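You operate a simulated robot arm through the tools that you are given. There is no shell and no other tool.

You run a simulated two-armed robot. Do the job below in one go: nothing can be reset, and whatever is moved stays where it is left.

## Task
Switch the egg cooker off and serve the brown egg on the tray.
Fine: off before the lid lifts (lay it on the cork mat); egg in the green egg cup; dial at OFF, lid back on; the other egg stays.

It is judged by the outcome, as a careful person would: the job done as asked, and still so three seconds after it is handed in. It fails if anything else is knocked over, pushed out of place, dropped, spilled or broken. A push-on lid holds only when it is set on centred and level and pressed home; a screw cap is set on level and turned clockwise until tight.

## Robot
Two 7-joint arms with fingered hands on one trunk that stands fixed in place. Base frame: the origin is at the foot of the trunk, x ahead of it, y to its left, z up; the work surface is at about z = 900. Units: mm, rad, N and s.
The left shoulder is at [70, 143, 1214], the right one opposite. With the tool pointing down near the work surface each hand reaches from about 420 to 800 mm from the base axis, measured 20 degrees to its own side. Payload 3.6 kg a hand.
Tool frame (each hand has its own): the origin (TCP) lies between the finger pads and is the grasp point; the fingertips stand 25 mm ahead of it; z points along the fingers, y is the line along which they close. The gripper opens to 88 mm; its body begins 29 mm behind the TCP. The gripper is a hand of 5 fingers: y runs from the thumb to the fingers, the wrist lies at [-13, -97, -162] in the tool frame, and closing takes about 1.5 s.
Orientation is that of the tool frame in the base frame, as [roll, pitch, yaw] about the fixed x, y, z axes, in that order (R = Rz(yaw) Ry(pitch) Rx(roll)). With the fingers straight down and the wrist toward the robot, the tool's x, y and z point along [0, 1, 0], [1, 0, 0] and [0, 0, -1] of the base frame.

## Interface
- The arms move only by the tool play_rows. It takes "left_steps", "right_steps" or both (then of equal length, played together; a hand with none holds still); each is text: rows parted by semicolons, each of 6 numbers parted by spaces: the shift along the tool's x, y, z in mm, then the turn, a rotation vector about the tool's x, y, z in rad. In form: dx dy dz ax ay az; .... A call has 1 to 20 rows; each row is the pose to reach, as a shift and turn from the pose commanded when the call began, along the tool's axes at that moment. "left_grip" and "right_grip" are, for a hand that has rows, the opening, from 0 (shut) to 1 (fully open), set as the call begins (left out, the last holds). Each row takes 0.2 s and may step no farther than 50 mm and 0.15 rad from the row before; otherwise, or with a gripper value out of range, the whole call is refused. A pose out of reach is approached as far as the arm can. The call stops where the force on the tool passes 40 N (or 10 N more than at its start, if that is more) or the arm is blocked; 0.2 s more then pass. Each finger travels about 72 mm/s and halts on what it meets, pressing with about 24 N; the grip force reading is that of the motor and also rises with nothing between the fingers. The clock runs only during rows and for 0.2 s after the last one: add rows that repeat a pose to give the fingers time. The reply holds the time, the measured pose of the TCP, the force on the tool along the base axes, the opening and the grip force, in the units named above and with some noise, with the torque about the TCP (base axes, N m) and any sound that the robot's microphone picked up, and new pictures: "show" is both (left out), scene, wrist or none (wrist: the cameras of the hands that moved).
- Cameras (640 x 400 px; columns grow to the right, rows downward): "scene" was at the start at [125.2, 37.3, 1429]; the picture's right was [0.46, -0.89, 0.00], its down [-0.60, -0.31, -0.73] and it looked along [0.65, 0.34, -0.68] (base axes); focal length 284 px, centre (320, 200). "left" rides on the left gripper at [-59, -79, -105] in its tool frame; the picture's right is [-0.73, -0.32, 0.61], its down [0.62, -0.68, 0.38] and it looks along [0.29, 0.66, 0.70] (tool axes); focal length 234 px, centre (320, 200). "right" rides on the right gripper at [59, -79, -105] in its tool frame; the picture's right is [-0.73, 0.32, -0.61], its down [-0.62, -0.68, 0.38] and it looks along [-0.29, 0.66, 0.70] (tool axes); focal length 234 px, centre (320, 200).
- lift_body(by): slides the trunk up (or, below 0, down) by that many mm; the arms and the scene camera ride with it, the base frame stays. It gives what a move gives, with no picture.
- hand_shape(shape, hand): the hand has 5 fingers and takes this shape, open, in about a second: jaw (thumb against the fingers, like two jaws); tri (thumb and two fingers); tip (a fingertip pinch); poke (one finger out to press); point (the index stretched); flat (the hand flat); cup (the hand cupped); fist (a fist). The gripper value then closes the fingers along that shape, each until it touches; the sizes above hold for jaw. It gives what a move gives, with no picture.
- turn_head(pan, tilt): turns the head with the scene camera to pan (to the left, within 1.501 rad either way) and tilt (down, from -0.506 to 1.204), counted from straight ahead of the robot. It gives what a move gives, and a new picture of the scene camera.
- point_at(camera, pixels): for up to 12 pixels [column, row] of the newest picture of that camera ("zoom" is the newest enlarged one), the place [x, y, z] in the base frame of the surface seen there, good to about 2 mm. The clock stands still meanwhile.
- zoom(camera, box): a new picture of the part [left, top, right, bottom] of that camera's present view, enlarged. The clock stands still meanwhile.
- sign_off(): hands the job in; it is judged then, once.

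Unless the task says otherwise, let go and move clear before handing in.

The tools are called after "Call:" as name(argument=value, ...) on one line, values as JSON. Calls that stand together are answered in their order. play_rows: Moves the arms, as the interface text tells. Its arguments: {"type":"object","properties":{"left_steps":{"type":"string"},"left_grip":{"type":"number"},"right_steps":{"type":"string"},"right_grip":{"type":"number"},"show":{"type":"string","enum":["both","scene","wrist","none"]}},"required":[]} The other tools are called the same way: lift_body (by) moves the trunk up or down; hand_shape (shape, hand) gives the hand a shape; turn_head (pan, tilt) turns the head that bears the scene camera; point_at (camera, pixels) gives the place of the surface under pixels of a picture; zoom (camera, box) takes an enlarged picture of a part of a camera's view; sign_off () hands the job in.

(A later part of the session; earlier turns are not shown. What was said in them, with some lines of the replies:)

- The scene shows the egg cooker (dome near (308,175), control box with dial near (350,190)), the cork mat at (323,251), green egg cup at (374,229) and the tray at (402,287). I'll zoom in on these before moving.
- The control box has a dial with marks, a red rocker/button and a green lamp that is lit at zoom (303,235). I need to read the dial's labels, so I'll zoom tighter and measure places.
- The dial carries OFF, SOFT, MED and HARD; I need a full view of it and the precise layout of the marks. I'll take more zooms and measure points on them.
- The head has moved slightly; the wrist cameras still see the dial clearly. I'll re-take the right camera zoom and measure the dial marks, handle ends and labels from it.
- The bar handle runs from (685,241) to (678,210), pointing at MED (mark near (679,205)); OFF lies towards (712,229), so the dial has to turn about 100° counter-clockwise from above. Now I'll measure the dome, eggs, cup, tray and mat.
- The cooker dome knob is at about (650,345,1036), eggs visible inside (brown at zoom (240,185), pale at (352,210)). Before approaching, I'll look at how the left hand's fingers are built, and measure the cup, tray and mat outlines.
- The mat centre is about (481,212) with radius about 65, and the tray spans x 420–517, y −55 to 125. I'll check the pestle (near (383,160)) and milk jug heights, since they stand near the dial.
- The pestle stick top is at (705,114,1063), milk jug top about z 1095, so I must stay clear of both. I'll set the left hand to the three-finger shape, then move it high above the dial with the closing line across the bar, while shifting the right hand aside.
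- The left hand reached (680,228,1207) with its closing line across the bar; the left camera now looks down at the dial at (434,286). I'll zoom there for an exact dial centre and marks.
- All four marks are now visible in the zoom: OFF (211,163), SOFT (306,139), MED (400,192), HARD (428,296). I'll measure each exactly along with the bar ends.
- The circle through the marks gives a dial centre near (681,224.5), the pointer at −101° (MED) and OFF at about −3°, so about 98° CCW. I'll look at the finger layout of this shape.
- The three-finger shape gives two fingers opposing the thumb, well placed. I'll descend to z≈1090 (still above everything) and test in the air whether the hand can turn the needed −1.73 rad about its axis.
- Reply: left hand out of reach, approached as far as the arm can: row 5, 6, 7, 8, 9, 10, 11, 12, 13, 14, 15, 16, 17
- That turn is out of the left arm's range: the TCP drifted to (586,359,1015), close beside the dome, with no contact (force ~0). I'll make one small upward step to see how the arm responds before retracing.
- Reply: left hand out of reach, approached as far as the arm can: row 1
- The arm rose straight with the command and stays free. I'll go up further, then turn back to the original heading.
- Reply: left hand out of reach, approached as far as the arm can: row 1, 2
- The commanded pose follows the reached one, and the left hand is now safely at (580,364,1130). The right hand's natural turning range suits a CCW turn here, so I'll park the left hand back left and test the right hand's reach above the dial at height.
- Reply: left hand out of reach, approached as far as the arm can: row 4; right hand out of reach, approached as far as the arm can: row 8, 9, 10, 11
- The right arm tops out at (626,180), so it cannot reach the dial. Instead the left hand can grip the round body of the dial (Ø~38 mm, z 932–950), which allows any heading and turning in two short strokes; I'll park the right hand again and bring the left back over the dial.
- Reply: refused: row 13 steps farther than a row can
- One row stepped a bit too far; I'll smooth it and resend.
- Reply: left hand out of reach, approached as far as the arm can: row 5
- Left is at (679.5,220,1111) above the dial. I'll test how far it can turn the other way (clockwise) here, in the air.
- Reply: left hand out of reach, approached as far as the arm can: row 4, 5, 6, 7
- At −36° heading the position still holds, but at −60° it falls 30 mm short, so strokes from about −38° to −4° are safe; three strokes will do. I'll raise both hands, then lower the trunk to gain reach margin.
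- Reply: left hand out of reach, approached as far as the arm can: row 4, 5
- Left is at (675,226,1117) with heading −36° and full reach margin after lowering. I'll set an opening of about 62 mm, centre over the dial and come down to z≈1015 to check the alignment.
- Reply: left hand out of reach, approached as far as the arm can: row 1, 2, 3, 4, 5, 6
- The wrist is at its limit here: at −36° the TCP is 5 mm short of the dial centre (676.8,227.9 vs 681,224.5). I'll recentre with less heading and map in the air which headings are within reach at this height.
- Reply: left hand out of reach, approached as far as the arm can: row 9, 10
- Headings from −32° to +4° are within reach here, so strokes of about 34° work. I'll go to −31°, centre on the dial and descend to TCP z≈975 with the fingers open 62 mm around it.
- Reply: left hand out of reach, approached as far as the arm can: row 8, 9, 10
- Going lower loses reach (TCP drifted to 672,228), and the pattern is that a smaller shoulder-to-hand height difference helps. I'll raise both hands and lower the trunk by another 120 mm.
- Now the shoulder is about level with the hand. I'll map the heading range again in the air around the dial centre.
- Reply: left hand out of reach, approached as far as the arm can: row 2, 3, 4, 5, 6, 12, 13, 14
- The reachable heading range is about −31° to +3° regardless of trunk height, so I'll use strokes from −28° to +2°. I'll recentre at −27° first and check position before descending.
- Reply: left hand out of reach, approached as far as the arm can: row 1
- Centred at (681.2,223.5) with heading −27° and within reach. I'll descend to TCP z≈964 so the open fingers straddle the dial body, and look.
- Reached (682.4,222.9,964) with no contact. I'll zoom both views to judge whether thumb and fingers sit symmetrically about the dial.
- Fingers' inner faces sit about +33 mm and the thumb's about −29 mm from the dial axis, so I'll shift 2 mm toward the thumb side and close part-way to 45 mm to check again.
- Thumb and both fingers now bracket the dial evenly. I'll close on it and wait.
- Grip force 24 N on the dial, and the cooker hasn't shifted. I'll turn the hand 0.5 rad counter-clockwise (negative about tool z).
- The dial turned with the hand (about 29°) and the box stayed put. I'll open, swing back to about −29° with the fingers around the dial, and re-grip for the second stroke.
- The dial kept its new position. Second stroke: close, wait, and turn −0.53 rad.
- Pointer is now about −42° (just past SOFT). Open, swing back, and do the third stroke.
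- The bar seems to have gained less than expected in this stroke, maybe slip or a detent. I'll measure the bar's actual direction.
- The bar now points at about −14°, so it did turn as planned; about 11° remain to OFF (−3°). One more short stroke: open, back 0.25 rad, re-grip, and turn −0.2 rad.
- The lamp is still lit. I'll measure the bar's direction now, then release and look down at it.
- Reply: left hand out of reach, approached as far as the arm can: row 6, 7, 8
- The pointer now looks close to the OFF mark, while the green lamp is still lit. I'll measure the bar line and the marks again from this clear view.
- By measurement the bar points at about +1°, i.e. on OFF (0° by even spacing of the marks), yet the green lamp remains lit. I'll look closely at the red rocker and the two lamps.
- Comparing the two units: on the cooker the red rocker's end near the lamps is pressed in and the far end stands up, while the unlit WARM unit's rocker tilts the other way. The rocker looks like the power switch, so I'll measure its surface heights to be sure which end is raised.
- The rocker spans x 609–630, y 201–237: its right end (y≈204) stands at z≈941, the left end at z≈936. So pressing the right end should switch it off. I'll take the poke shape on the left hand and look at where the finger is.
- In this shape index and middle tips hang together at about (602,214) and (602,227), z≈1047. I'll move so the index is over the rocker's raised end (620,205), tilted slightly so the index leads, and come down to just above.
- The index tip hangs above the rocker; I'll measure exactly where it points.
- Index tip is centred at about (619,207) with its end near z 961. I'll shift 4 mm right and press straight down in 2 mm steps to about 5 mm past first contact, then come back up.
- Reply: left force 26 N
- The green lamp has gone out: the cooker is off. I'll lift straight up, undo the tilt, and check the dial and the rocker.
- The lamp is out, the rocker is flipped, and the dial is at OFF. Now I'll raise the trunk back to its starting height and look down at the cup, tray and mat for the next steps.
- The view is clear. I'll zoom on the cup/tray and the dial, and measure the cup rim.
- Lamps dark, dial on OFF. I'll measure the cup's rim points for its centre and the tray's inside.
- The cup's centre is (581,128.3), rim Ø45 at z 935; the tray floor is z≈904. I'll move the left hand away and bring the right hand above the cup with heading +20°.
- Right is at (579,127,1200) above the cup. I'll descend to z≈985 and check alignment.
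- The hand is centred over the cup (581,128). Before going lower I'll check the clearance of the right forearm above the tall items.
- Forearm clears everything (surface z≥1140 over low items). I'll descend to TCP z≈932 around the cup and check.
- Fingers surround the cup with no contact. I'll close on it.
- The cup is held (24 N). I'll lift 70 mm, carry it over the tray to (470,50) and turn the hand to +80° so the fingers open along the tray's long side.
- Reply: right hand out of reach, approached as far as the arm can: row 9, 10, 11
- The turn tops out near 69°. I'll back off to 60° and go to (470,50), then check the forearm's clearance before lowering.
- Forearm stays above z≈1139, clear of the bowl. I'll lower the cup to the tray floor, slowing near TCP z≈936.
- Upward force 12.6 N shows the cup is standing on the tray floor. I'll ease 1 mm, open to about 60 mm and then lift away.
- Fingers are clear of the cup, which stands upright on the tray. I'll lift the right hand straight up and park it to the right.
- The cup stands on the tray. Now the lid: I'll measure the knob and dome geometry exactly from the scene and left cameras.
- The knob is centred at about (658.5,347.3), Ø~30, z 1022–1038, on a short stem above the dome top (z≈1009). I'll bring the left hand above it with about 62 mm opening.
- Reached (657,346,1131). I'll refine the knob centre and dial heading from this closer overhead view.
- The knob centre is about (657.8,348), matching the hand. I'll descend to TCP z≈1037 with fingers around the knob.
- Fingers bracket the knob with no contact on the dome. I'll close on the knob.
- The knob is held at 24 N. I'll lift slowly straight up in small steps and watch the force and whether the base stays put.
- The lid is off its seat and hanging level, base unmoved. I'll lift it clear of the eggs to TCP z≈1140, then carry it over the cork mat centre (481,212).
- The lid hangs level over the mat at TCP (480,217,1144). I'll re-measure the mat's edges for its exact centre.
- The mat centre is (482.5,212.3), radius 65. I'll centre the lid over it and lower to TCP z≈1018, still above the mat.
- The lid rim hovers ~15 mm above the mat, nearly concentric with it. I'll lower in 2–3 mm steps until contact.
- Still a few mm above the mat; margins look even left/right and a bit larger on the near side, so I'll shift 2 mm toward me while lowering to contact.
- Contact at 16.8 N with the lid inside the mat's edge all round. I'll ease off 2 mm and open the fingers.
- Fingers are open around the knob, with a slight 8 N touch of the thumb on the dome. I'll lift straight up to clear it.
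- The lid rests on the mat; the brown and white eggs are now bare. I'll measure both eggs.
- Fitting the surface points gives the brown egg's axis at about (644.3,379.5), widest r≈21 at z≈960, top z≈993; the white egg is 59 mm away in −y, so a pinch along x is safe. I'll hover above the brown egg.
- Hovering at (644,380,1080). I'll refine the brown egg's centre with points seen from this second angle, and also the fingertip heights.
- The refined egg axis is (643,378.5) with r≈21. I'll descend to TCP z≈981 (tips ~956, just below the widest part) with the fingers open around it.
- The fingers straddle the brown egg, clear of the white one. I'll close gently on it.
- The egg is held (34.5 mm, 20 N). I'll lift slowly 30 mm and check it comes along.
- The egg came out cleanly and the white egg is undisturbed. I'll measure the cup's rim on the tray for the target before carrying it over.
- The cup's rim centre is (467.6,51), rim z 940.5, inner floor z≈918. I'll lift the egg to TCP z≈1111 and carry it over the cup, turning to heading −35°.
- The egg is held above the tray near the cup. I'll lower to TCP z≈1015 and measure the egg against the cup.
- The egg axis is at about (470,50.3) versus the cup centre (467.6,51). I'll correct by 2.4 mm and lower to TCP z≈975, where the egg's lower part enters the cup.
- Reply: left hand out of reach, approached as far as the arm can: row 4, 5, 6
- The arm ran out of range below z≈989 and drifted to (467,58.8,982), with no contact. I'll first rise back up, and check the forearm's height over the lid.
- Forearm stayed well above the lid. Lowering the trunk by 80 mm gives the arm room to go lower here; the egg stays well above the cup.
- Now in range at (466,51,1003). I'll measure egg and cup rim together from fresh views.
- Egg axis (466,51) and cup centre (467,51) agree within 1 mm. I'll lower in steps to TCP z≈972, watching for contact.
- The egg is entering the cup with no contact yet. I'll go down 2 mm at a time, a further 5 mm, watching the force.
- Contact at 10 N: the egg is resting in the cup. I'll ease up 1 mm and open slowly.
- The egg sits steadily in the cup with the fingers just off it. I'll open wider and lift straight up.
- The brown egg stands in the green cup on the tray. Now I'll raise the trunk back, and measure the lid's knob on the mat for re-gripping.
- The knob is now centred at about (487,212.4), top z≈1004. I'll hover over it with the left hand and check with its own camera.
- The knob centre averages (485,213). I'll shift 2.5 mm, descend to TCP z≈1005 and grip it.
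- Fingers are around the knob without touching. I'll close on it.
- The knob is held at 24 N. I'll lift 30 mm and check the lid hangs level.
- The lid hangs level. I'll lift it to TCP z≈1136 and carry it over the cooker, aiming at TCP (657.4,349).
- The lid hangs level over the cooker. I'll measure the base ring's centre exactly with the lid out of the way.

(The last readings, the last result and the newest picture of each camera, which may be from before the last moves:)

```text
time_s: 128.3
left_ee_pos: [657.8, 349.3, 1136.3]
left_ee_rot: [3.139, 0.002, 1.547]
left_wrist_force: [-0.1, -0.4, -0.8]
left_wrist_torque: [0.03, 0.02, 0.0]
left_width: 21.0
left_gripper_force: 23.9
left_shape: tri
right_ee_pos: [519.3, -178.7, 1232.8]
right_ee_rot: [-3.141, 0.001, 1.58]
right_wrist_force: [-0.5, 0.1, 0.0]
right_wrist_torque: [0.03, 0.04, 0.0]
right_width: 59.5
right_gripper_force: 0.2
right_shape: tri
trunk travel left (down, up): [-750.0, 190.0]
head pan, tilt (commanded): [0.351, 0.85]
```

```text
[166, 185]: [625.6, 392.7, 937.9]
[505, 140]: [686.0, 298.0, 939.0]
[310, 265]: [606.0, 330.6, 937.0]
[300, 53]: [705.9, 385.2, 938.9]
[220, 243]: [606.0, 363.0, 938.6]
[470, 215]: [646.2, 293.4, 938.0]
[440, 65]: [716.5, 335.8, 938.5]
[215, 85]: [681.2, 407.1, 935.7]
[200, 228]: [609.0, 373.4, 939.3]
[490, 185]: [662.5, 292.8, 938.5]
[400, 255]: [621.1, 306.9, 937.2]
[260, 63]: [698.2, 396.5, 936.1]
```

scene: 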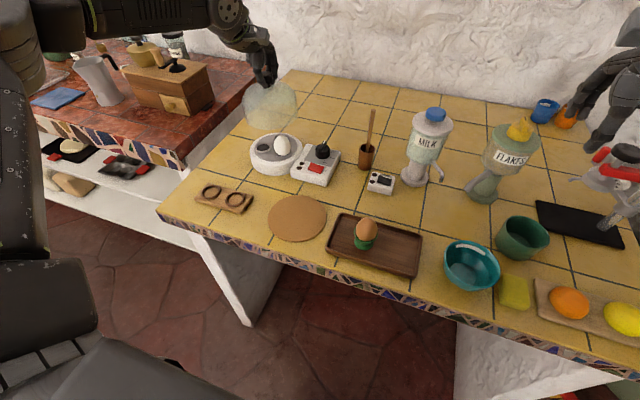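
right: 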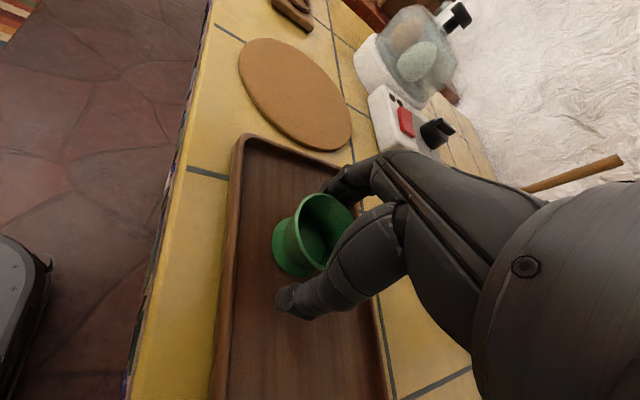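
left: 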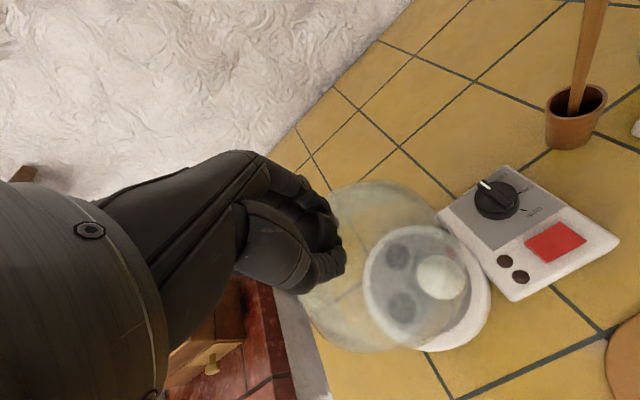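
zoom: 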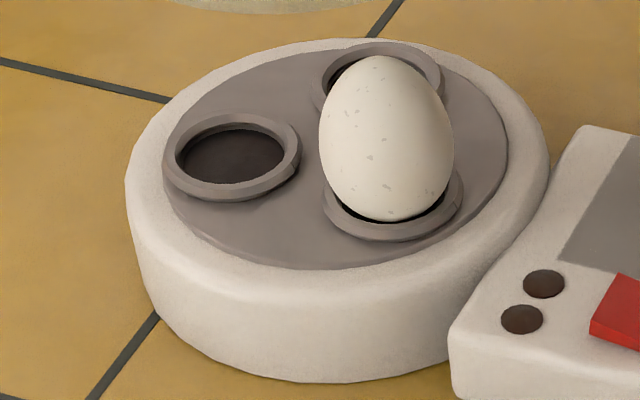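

The plate centre fits (660.5,348) R≈57, and the shift from the mat agrees with both cameras: target TCP ≈(658.3,349.4), currently (657.8,349.3). I'll lower to just above the seat (TCP z≈1050) and check.

Call:
play_rows(left_steps="0 0.5 30 0 0 0; 0 0.5 60 0 0 0; 0 0.5 78 0 0 0; 0 0.5 86 0 0 0; 0 0.5 86 0 0 0", show="both")

Call:
zoom(camera="scene", box=[234, 100, 314, 180])

Call:
zoom(camera="left", box=[260, 160, 500, 370])

```text
time_s: 129.5
left_ee_pos: [658.9, 348.5, 1048.4]
left_ee_rot: [3.139, -0.001, 1.551]
left_wrist_force: [1.1, -0.4, -1.0]
left_wrist_torque: [-0.03, 0.02, -0.03]
left_width: 21.2
left_gripper_force: 24.5
left_shape: tri
right_ee_pos: [519.8, -177.7, 1231.2]
right_ee_rot: [3.14, -0.002, 1.582]
right_wrist_force: [-0.5, 0.3, -0.2]
right_wrist_torque: [-0.02, 0.01, 0.01]
right_width: 59.4
right_gripper_force: 0.0
right_shape: tri
trunk travel left (down, up): [-750.0, 190.0]
head pan, tilt (commanded): [0.351, 0.85]
```

scene: 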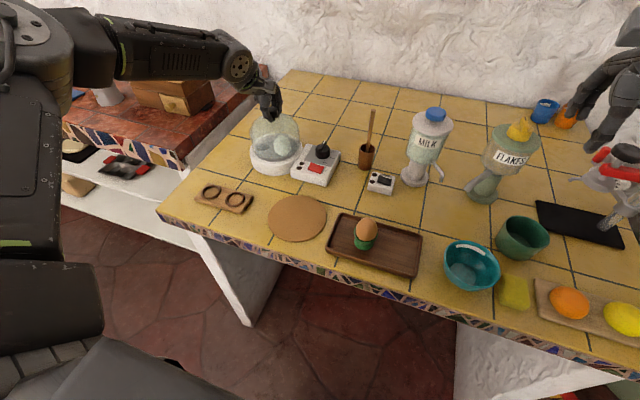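
left: 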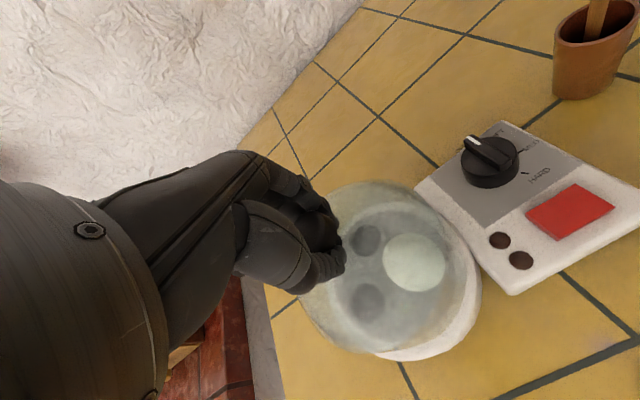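

```text
5.00 times, centred on (274, 140) of scene
```

zoom: 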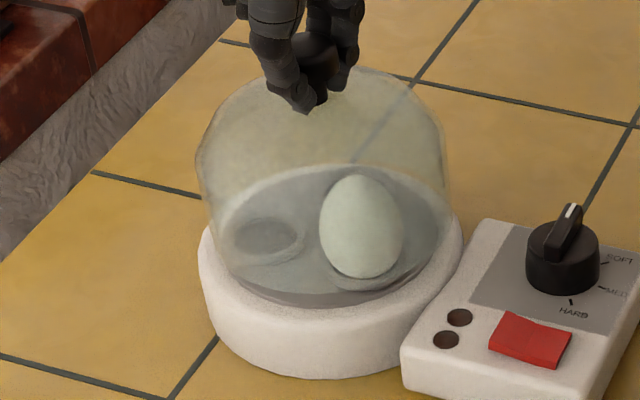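

```text
1.90 times, centred on (380, 265) of left
```

zoom: 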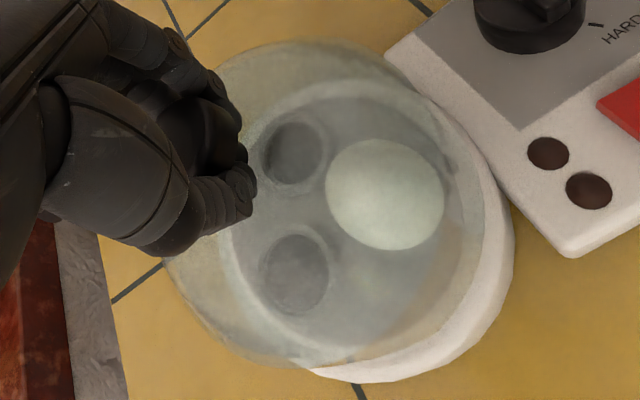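

Nearly aligned about 8 mm above the seat. I'll zoom closer on the left and right rims to compare the margins.

Call:
zoom(camera="scene", box=[244, 125, 308, 168])

```text
9.30 times, centred on (276, 146) of scene
```

zoom: 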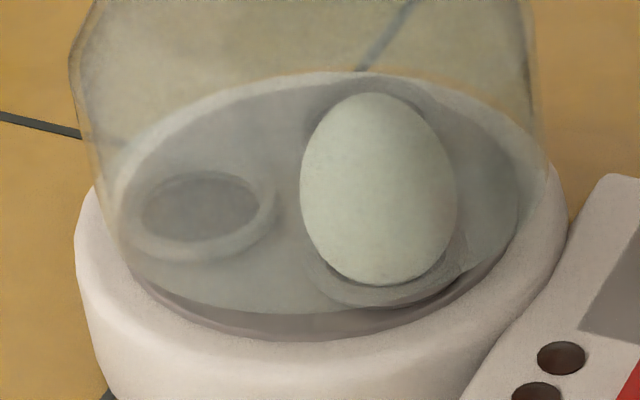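

The glass itself does register in point_at, so I'll sample points on the dome's surface and lower rim to find the lid's centre, rim height and tilt.

Call:
point_at(camera="zoom", pixels=[[200, 290], [300, 305], [400, 295], [300, 280], [200, 250], [480, 240], [130, 240], [300, 325], [300, 200], [150, 150], [500, 150], [250, 100]])

Call:
zoom(camera="left", box=[260, 160, 500, 370])

Call:
point_at(camera="zoom", pixels=[[300, 100], [400, 130], [460, 200], [480, 250], [440, 310], [380, 345], [300, 350], [250, 330], [400, 200], [300, 300], [350, 280], [250, 60]])

```text
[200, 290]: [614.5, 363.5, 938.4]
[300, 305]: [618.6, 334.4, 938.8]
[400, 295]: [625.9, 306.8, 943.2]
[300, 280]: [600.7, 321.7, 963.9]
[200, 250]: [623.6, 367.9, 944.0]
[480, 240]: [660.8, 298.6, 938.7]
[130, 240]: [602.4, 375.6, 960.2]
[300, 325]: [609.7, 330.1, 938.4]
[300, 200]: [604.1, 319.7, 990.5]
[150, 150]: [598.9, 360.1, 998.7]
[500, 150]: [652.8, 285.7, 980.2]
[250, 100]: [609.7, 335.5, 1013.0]
```

```text
1.90 times, centred on (380, 265) of left
```

zoom: 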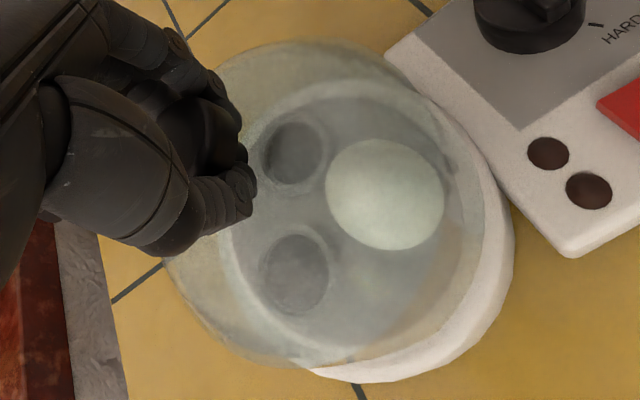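

```text
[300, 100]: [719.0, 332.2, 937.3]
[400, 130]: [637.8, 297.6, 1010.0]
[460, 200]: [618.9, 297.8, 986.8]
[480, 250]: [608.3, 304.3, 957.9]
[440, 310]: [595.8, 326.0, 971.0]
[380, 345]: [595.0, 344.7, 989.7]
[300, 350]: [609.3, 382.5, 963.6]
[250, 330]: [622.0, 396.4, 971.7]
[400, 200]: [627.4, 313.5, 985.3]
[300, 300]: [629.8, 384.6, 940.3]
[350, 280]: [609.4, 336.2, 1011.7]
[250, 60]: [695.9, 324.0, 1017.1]
```

The sampled glass points suggest the lid's centre is near (658,346), about 2–3 mm off the base centre. I'll sample more glass points for a better fit.

Call:
zoom(camera="scene", box=[244, 115, 308, 168])

Call:
point_at(camera="zoom", pixels=[[95, 180], [100, 220], [130, 260], [170, 300], [220, 330], [270, 345], [330, 350], [390, 335], [440, 310], [490, 270], [520, 220], [530, 180]])

Call:
point_at(camera="zoom", pixels=[[110, 200], [120, 240], [150, 280], [195, 315], [245, 338], [300, 348], [360, 345], [415, 325], [465, 290], [505, 250], [525, 200], [535, 150]])

```text
7.55 times, centred on (276, 142) of scene
```

zoom: 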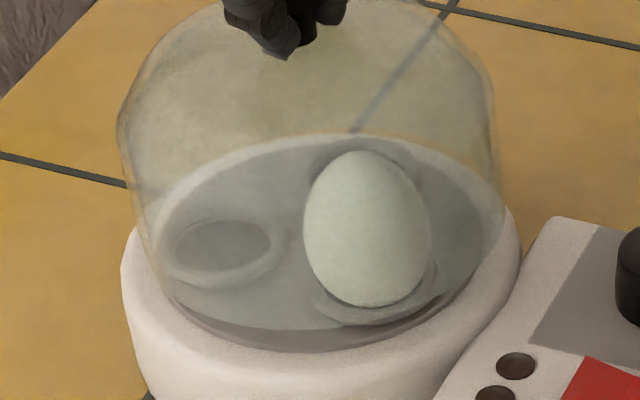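

```text
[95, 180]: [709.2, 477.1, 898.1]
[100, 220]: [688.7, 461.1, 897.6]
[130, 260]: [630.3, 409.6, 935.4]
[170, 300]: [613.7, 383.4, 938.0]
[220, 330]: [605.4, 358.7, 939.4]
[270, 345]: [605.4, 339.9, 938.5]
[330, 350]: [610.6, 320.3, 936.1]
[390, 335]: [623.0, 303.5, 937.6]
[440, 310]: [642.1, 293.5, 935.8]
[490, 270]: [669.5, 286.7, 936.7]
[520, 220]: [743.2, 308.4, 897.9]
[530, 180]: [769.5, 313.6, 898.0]
```

```text
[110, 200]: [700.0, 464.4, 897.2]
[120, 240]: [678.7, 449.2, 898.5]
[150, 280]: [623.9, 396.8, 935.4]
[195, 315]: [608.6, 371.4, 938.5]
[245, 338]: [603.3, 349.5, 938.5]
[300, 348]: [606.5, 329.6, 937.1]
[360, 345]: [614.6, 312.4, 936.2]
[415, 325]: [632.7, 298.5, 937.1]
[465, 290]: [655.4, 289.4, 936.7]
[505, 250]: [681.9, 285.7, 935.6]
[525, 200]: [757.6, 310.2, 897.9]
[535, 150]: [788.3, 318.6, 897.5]
```

Call:
point_at(camera="zoom", pixels=[[128, 130], [135, 170], [145, 200], [150, 235], [162, 265], [185, 290], [220, 308], [260, 320], [300, 324], [340, 322], [380, 315], [420, 303]])

Call:
point_at(camera="zoom", pixels=[[450, 285], [475, 260], [490, 225], [495, 190], [490, 150], [480, 110], [460, 75], [140, 110], [170, 60], [200, 40], [420, 40], [300, 290]])

Call:
point_at(camera="zoom", pixels=[[200, 200], [250, 200], [200, 150], [250, 150], [450, 200], [460, 160], [430, 120], [170, 180], [180, 230], [220, 280], [270, 300], [460, 240]])

```text
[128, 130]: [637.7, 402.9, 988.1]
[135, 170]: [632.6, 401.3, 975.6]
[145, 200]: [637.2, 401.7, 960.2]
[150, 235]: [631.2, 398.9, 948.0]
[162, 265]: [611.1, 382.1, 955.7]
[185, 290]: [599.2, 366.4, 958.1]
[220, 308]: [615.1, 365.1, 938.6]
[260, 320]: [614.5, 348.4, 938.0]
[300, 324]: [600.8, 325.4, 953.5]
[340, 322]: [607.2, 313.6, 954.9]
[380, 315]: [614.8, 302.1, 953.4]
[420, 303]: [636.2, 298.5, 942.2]
```

```text
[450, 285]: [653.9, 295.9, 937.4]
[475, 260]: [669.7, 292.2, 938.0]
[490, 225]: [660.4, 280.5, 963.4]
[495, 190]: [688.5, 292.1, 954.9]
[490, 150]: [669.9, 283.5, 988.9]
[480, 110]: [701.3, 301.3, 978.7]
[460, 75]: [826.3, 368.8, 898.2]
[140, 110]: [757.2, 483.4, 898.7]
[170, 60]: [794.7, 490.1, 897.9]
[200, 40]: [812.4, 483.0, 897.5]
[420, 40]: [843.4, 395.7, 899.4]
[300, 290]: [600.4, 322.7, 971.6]
```

```text
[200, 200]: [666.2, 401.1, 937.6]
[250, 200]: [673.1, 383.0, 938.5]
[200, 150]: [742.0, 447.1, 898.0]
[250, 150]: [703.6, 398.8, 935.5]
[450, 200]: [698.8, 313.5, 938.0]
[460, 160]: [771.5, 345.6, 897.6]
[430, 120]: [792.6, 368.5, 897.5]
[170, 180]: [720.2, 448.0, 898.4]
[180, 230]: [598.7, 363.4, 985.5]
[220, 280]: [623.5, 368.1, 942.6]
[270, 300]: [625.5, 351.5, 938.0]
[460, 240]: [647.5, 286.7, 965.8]
```

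The glass fits R≈63 with its rim at z≈951 (12.5 mm above the seat at 938.5) and its centre 1–2 mm to the right of the base centre. I'll shift 1.5 mm left and lower another 8 mm, then look again.

Call:
play_rows(left_steps="1.5 0 0 0 0 0; 1.5 0 4 0 0 0; 1.5 0 8 0 0 0; 1.5 0 8 0 0 0", show="none")

Call:
zoom(camera="scene", box=[244, 115, 308, 168])

Call:
zoom(camera="left", box=[260, 160, 500, 370])

```text
time_s: 130.5
left_ee_pos: [656.7, 351.3, 1041.5]
left_ee_rot: [3.14, 0.0, 1.55]
left_wrist_force: [0.1, 0.1, -1.3]
left_wrist_torque: [-0.02, -0.01, -0.01]
left_width: 21.2
left_gripper_force: 24.5
left_shape: tri
right_ee_pos: [520.3, -178.0, 1232.1]
right_ee_rot: [-3.141, 0.0, 1.58]
right_wrist_force: [-0.5, -1.1, 0.7]
right_wrist_torque: [0.02, -0.02, 0.01]
right_width: 59.8
right_gripper_force: 0.0
right_shape: tri
trunk travel left (down, up): [-750.0, 190.0]
head pan, tilt (commanded): [0.351, 0.85]
```

```text
7.55 times, centred on (276, 142) of scene
```

zoom: 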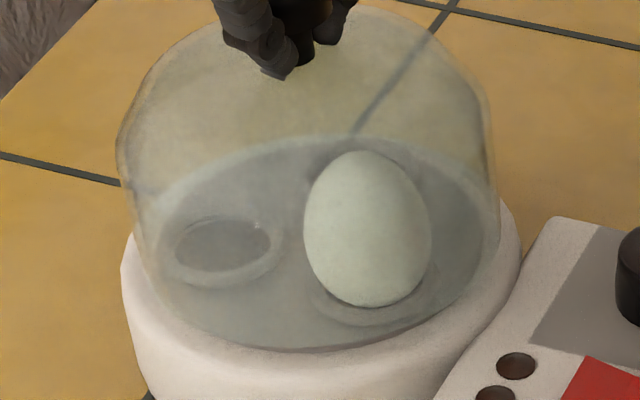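

```text
1.90 times, centred on (380, 265) of left
```

zoom: 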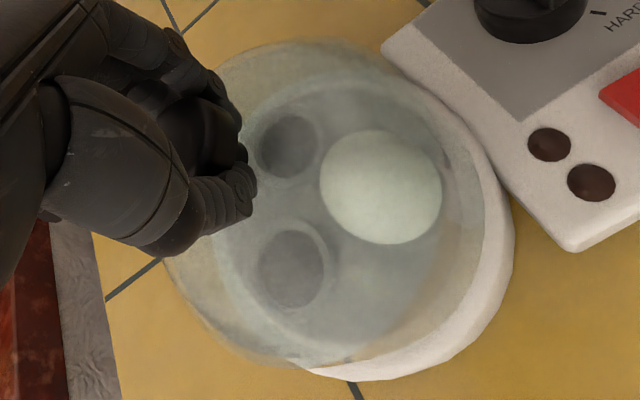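

Margins left and right are now within about 1 mm. I'll lower 2 mm at a time to the seat, watching forces.

Call:
play_rows(left_steps="-0.5 0.5 2 0 0 0; -0.5 0.5 3.5 0 0 0; -0.5 0.5 5 0 0 0; -0.5 0.5 5 0 0 0", show="none")

Call:
zoom(camera="scene", box=[244, 115, 308, 168])

```text
time_s: 131.5
left_ee_pos: [657.1, 349.6, 1037.1]
left_ee_rot: [3.14, 0.001, 1.549]
left_wrist_force: [-1.4, -1.7, 2.5]
left_wrist_torque: [0.02, -0.15, 0.01]
left_width: 21.4
left_gripper_force: 24.6
left_shape: tri
right_ee_pos: [519.0, -179.1, 1232.0]
right_ee_rot: [3.142, 0.0, 1.582]
right_wrist_force: [-0.7, 0.0, -0.7]
right_wrist_torque: [0.02, -0.02, 0.0]
right_width: 59.6
right_gripper_force: 0.1
right_shape: tri
trunk travel left (down, up): [-750.0, 190.0]
head pan, tilt (commanded): [0.351, 0.85]
```

```text
7.55 times, centred on (276, 142) of scene
```

zoom: 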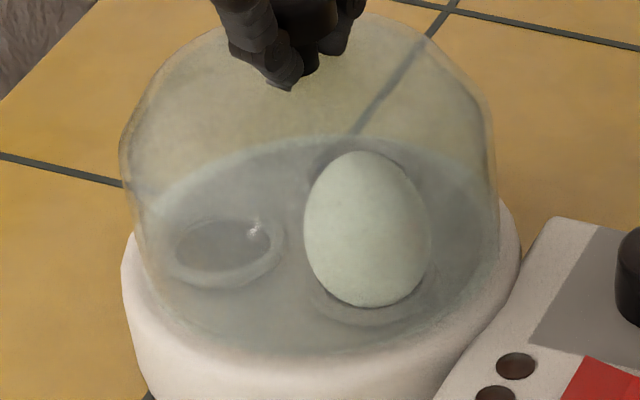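

First contact (2.5 N) right at the seat height. I'll press on down gently.

Call:
play_rows(left_steps="0 0 1 0 0 0; 0 0 2 0 0 0; 0 0 3 0 0 0; 0 0 3 0 0 0", show="none")

Call:
zoom(camera="scene", box=[244, 115, 308, 168])

Call:
zoom(camera="left", box=[260, 160, 500, 370])

```text
time_s: 132.5
left_ee_pos: [657.5, 348.5, 1034.7]
left_ee_rot: [3.138, -0.001, 1.55]
left_wrist_force: [-1.2, -1.1, 5.1]
left_wrist_torque: [0.07, -0.33, -0.06]
left_width: 21.4
left_gripper_force: 23.6
left_shape: tri
right_ee_pos: [518.3, -178.4, 1232.8]
right_ee_rot: [3.14, 0.001, 1.581]
right_wrist_force: [0.4, 0.5, -0.7]
right_wrist_torque: [0.02, -0.01, 0.03]
right_width: 59.4
right_gripper_force: 0.0
right_shape: tri
trunk travel left (down, up): [-750.0, 190.0]
head pan, tilt (commanded): [0.351, 0.85]
```

```text
7.55 times, centred on (276, 142) of scene
```

zoom: 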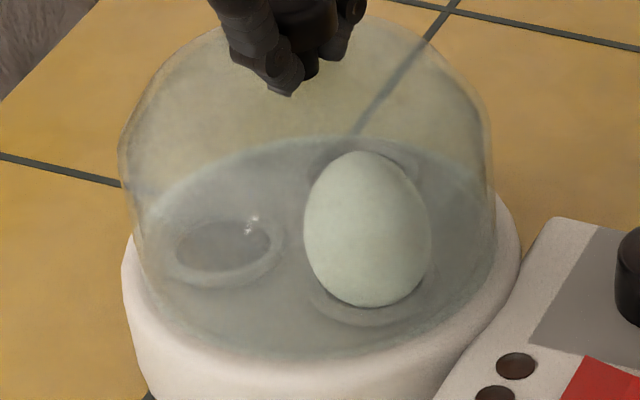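

```text
1.90 times, centred on (380, 265) of left
```

zoom: 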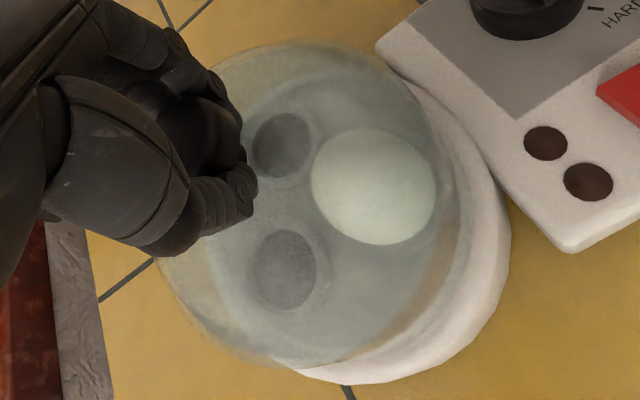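

There is light contact, with the torque showing it is on the far side first. I'll look closely at the rim all round and compare with the originally seated picture.

Call:
zoom(camera="scene", box=[245, 105, 305, 175])

Call:
zoom(camera="scene", box=[244, 145, 308, 172])

```text
5.71 times, centred on (275, 140) of scene
```

zoom: 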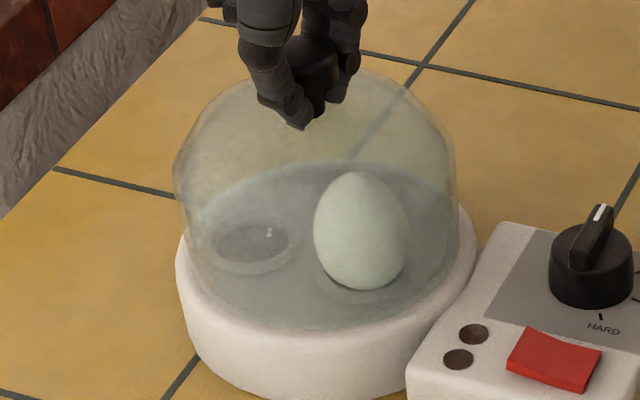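

```text
10.00 times, centred on (276, 158) of scene
```

zoom: 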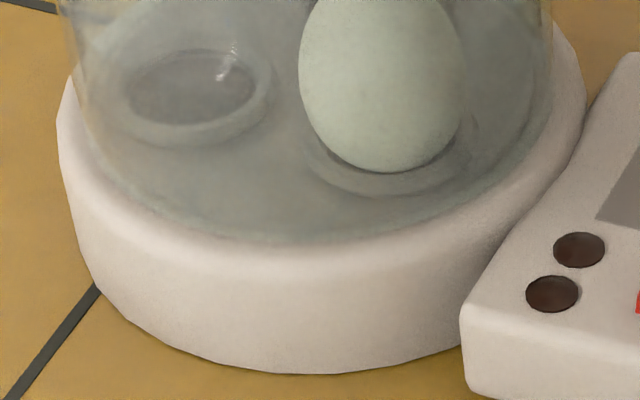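

The dome now overlays its originally seated outline almost exactly (left 173, right 456, rim bottom ~330). I'll press down a few more millimetres to push it home.

Call:
play_rows(left_steps="0 0 1.5 0 0 0; 0 0 3 0 0 0; 0 0 4.5 0 0 0; 0 0 6 0 0 0; 0 0 6 0 0 0", show="none")

Call:
zoom(camera="scene", box=[245, 105, 305, 175])

```text
time_s: 133.7
left_ee_pos: [655.3, 348.1, 1033.7]
left_ee_rot: [3.131, -0.002, 1.549]
left_wrist_force: [7.5, 6.7, 39.0]
left_wrist_torque: [0.05, -0.49, 0.04]
left_width: 23.2
left_gripper_force: 24.1
left_shape: tri
right_ee_pos: [516.1, -180.9, 1234.2]
right_ee_rot: [3.139, -0.003, 1.582]
right_wrist_force: [-0.3, -1.0, 0.5]
right_wrist_torque: [0.01, 0.01, -0.01]
right_width: 59.5
right_gripper_force: 0.1
right_shape: tri
trunk travel left (down, up): [-750.0, 190.0]
head pan, tilt (commanded): [0.351, 0.85]
```

```text
5.71 times, centred on (275, 140) of scene
```

zoom: 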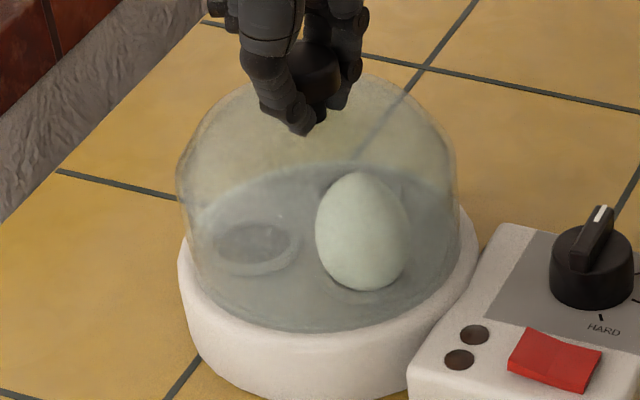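

Pressed with 39 N and it no longer moves: it sits in the same outline as at the start. I'll relieve the force, open, and measure the knob's height against its original z≈1037.5.

Call:
play_rows(left_steps="0 0 -4 0 0 0; 0 0 -6 0 0 0; 0 0 -6 0 0 0; 0 0 -6 0 0 0; 0 0 -6 0 0 0; 0 0 -6 0 0 0", left_grip=0.7, show="none")

Call:
zoom(camera="scene", box=[245, 105, 305, 175])

```text
time_s: 135.1
left_ee_pos: [656.1, 348.0, 1034.3]
left_ee_rot: [3.139, 0.0, 1.547]
left_wrist_force: [-0.6, -1.2, 7.6]
left_wrist_torque: [-0.02, -0.23, -0.03]
left_width: 59.7
left_gripper_force: 0.1
left_shape: tri
right_ee_pos: [518.6, -179.7, 1233.3]
right_ee_rot: [3.14, 0.0, 1.581]
right_wrist_force: [-0.5, -0.2, 0.6]
right_wrist_torque: [0.0, 0.01, 0.01]
right_width: 59.3
right_gripper_force: 0.0
right_shape: tri
trunk travel left (down, up): [-750.0, 190.0]
head pan, tilt (commanded): [0.351, 0.85]
```

```text
5.71 times, centred on (275, 140) of scene
```

zoom: 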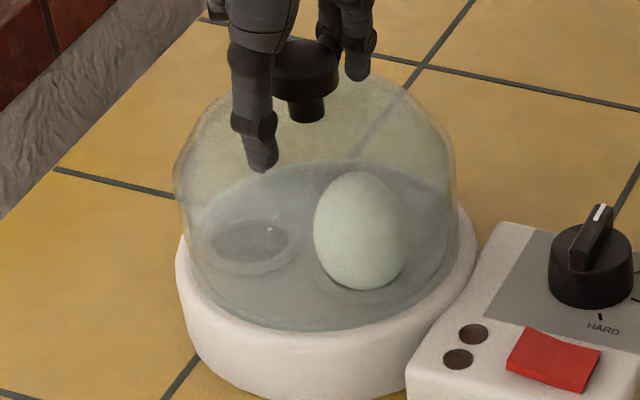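

Open; the thumb just touches the dome (8 N down). I'll lift straight up off it.

Call:
play_rows(left_steps="0 0 -6 0 0 0; 0 0 -16 0 0 0; 0 0 -40 0 0 0; 0 0 -75 0 0 0; 0 0 -110 0 0 0; 0 0 -110 0 0 0", show="both")

Call:
zoom(camera="scene", box=[245, 105, 305, 175])

Call:
zoom(camera="scene", box=[262, 108, 284, 128])

Call:
point_at(camera="zoom", pixels=[[205, 165], [392, 160], [298, 104], [298, 150], [298, 195], [250, 120], [350, 120], [200, 220], [300, 265], [398, 225], [314, 325], [270, 300]])

```text
time_s: 136.5
left_ee_pos: [658.9, 351.0, 1142.3]
left_ee_rot: [3.141, 0.001, 1.548]
left_wrist_force: [0.3, 0.2, -0.1]
left_wrist_torque: [-0.02, 0.0, 0.0]
left_width: 61.2
left_gripper_force: 0.1
left_shape: tri
right_ee_pos: [519.9, -178.1, 1231.5]
right_ee_rot: [3.141, -0.001, 1.58]
right_wrist_force: [-1.1, -0.1, -0.4]
right_wrist_torque: [0.02, 0.0, -0.03]
right_width: 59.8
right_gripper_force: 0.0
right_shape: tri
trunk travel left (down, up): [-750.0, 190.0]
head pan, tilt (commanded): [0.351, 0.85]
```

scene: 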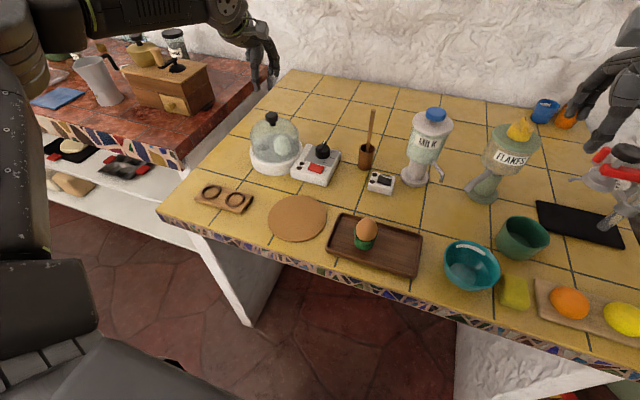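
left: 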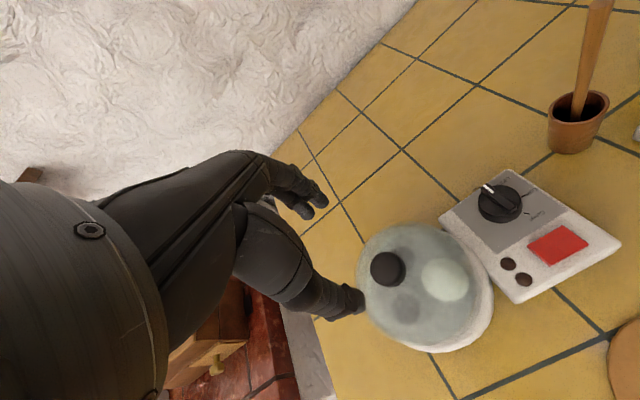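

```text
5.71 times, centred on (275, 140) of scene
```

zoom: 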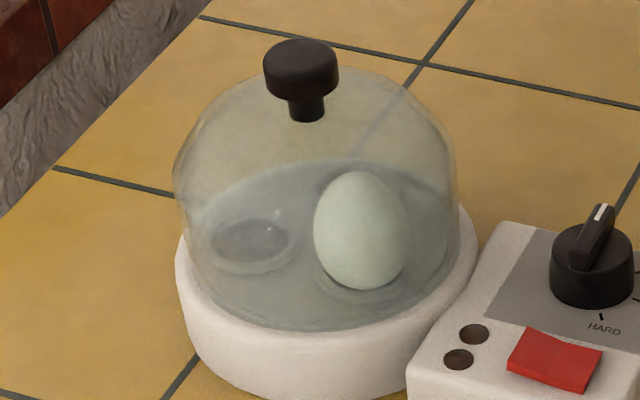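

```text
16.00 times, centred on (273, 118) of scene
```

zoom: 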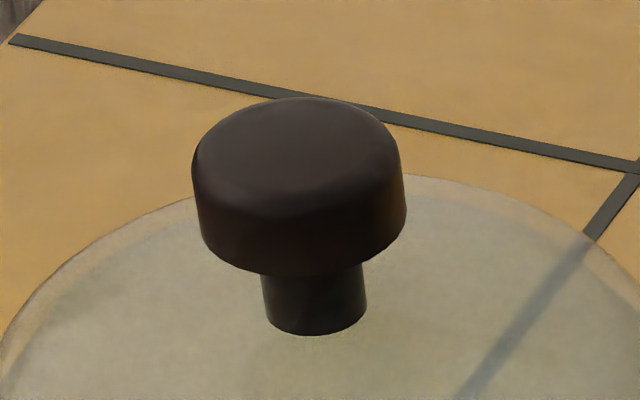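

```text
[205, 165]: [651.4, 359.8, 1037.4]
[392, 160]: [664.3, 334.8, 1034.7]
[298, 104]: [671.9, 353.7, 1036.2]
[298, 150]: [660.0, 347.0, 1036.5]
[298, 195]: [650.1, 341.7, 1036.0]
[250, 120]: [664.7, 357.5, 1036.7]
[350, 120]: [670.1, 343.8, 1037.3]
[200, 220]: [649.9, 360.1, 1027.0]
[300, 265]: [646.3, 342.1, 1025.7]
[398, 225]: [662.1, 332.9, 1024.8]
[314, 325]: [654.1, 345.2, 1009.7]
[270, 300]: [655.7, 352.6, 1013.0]
```

The knob is pixel-for-pixel where it was at the start (z≈1037), so the lid is centred, level and home. I'll verify the dial's heading once more from the left camera.

Call:
zoom(camera="left", box=[465, 165, 545, 230])

Call:
point_at(camera="zoom", pixels=[[170, 150], [205, 190], [290, 265], [260, 235], [180, 145], [225, 205], [310, 275], [385, 195], [410, 290]])

Call:
zoom(camera="scene", box=[305, 140, 341, 170])

```text
6.15 times, centred on (505, 198) of left
```

zoom: 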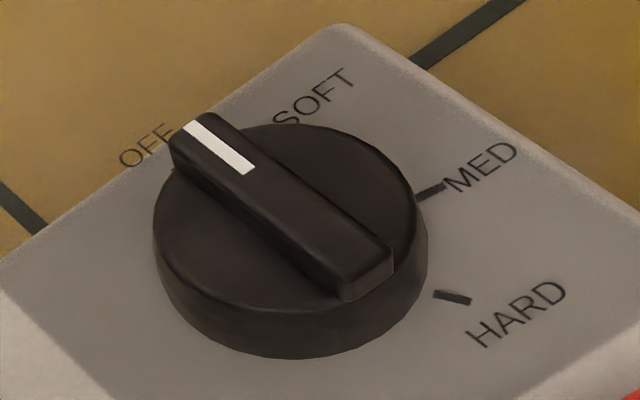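

```text
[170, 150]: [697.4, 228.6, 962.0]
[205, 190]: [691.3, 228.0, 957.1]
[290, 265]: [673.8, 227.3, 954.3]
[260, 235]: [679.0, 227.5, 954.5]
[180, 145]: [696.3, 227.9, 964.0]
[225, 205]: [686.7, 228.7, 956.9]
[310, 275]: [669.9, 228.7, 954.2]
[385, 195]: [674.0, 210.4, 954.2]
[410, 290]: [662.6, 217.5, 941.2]
```

```text
13.33 times, centred on (323, 155) of scene
```

zoom: 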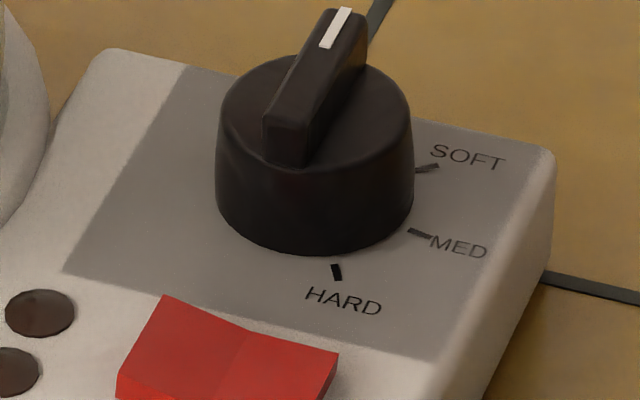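

The bar lies along about 0° (its side runs y≈228 from x 670 to 697), aimed at OFF, both lamps dark. I'll move the left hand back to its starting area, clear of everything, and take a last look.

Call:
play_rows(left_steps="0 0 -35 0 0 0; 5 -30 -60 0 0 0; 15 -70 -65 0 0 0; 25 -110 -65 0 0 0; 35 -150 -65 0 0 0; 45 -190 -65 0 0 0; 55 -230 -65 0 0 0; 55 -265 -65 0 0 0; 55 -265 -65 0 0 0", show="both")

Call:
zoom(camera="scene", box=[230, 100, 450, 290])

Call:
zoom(camera="scene", box=[320, 195, 430, 280])

```text
time_s: 138.5
left_ee_pos: [394.0, 409.9, 1208.2]
left_ee_rot: [3.14, 0.0, 1.547]
left_wrist_force: [0.1, 0.3, -0.3]
left_wrist_torque: [-0.03, 0.02, 0.02]
left_width: 61.2
left_gripper_force: 0.1
left_shape: tri
right_ee_pos: [518.9, -179.2, 1232.4]
right_ee_rot: [-3.141, -0.002, 1.58]
right_wrist_force: [0.9, 0.0, 0.5]
right_wrist_torque: [-0.01, 0.0, 0.02]
right_width: 59.8
right_gripper_force: 0.1
right_shape: tri
trunk travel left (down, up): [-750.0, 190.0]
head pan, tilt (commanded): [0.351, 0.85]
```

scene: 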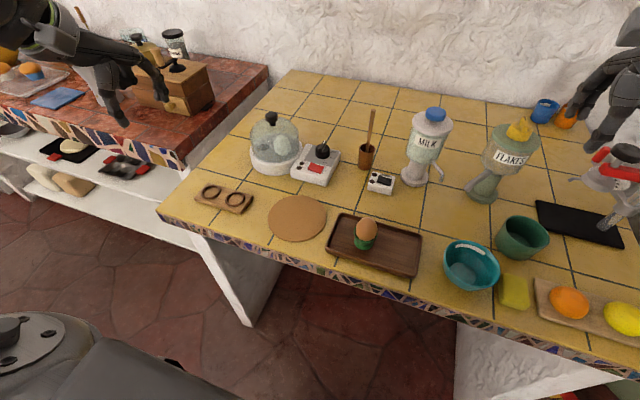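
left: 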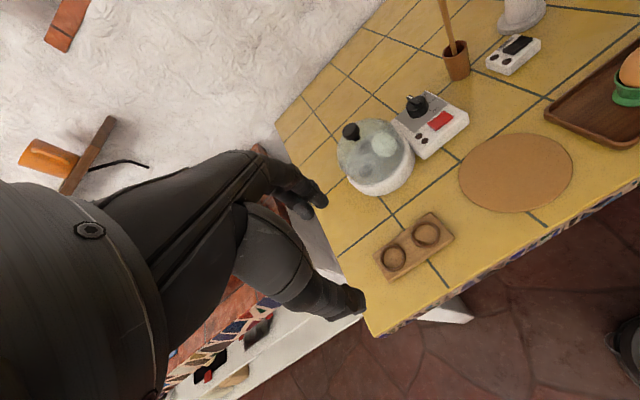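

```text
2.11 times, centred on (340, 195) of scene
```

zoom: 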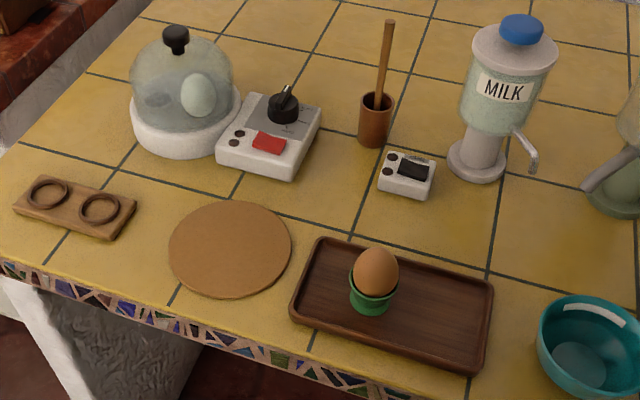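

```text
4.71 times, centred on (375, 238) of scene
```

zoom: 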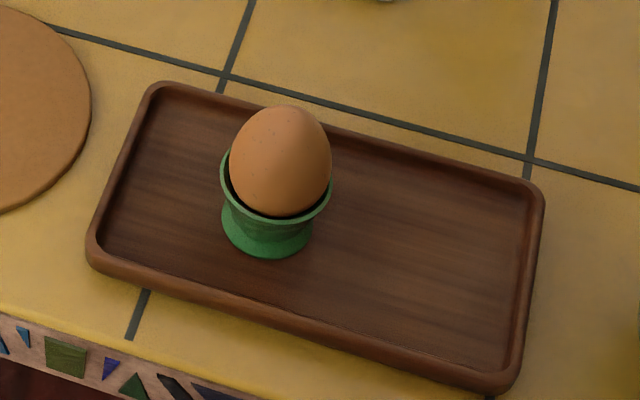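

The latest views show the lamps dark and the dial at OFF, with the lid seated and the white egg still inside. The brown egg stands upright in the green cup on the tray, nothing else has moved, and both hands are clear. I'm handing the job in.

Call:
sign_off()

```text
The job is handed in.
```

The egg cooker is off and the brown egg is served in the green egg cup on the tray. I've handed the job in; no verdict has come back yet.

- **Switching off:** I turned the dial from MED to OFF, but the green lamp stayed lit. I then pressed the red rocker switch and the lamp went out. Both were done before the lid was lifted. My last measurement put the dial within about 3° of the OFF mark.
- **Lid:** It rested on the cork mat while I moved the egg. It is now back on the cooker, pressed down with about 39 N, with its knob exactly where it was at the start.
- **Eggs:** The brown egg stands upright in the cup, and the white egg is still in its place in the cooker.
- **Everything else:** In the last pictures nothing else on the table looks moved or spilled, and both hands are clear.

While the lid was coming off its grip at the mat, it slid a few millimetres toward the far edge. It stayed on the mat.
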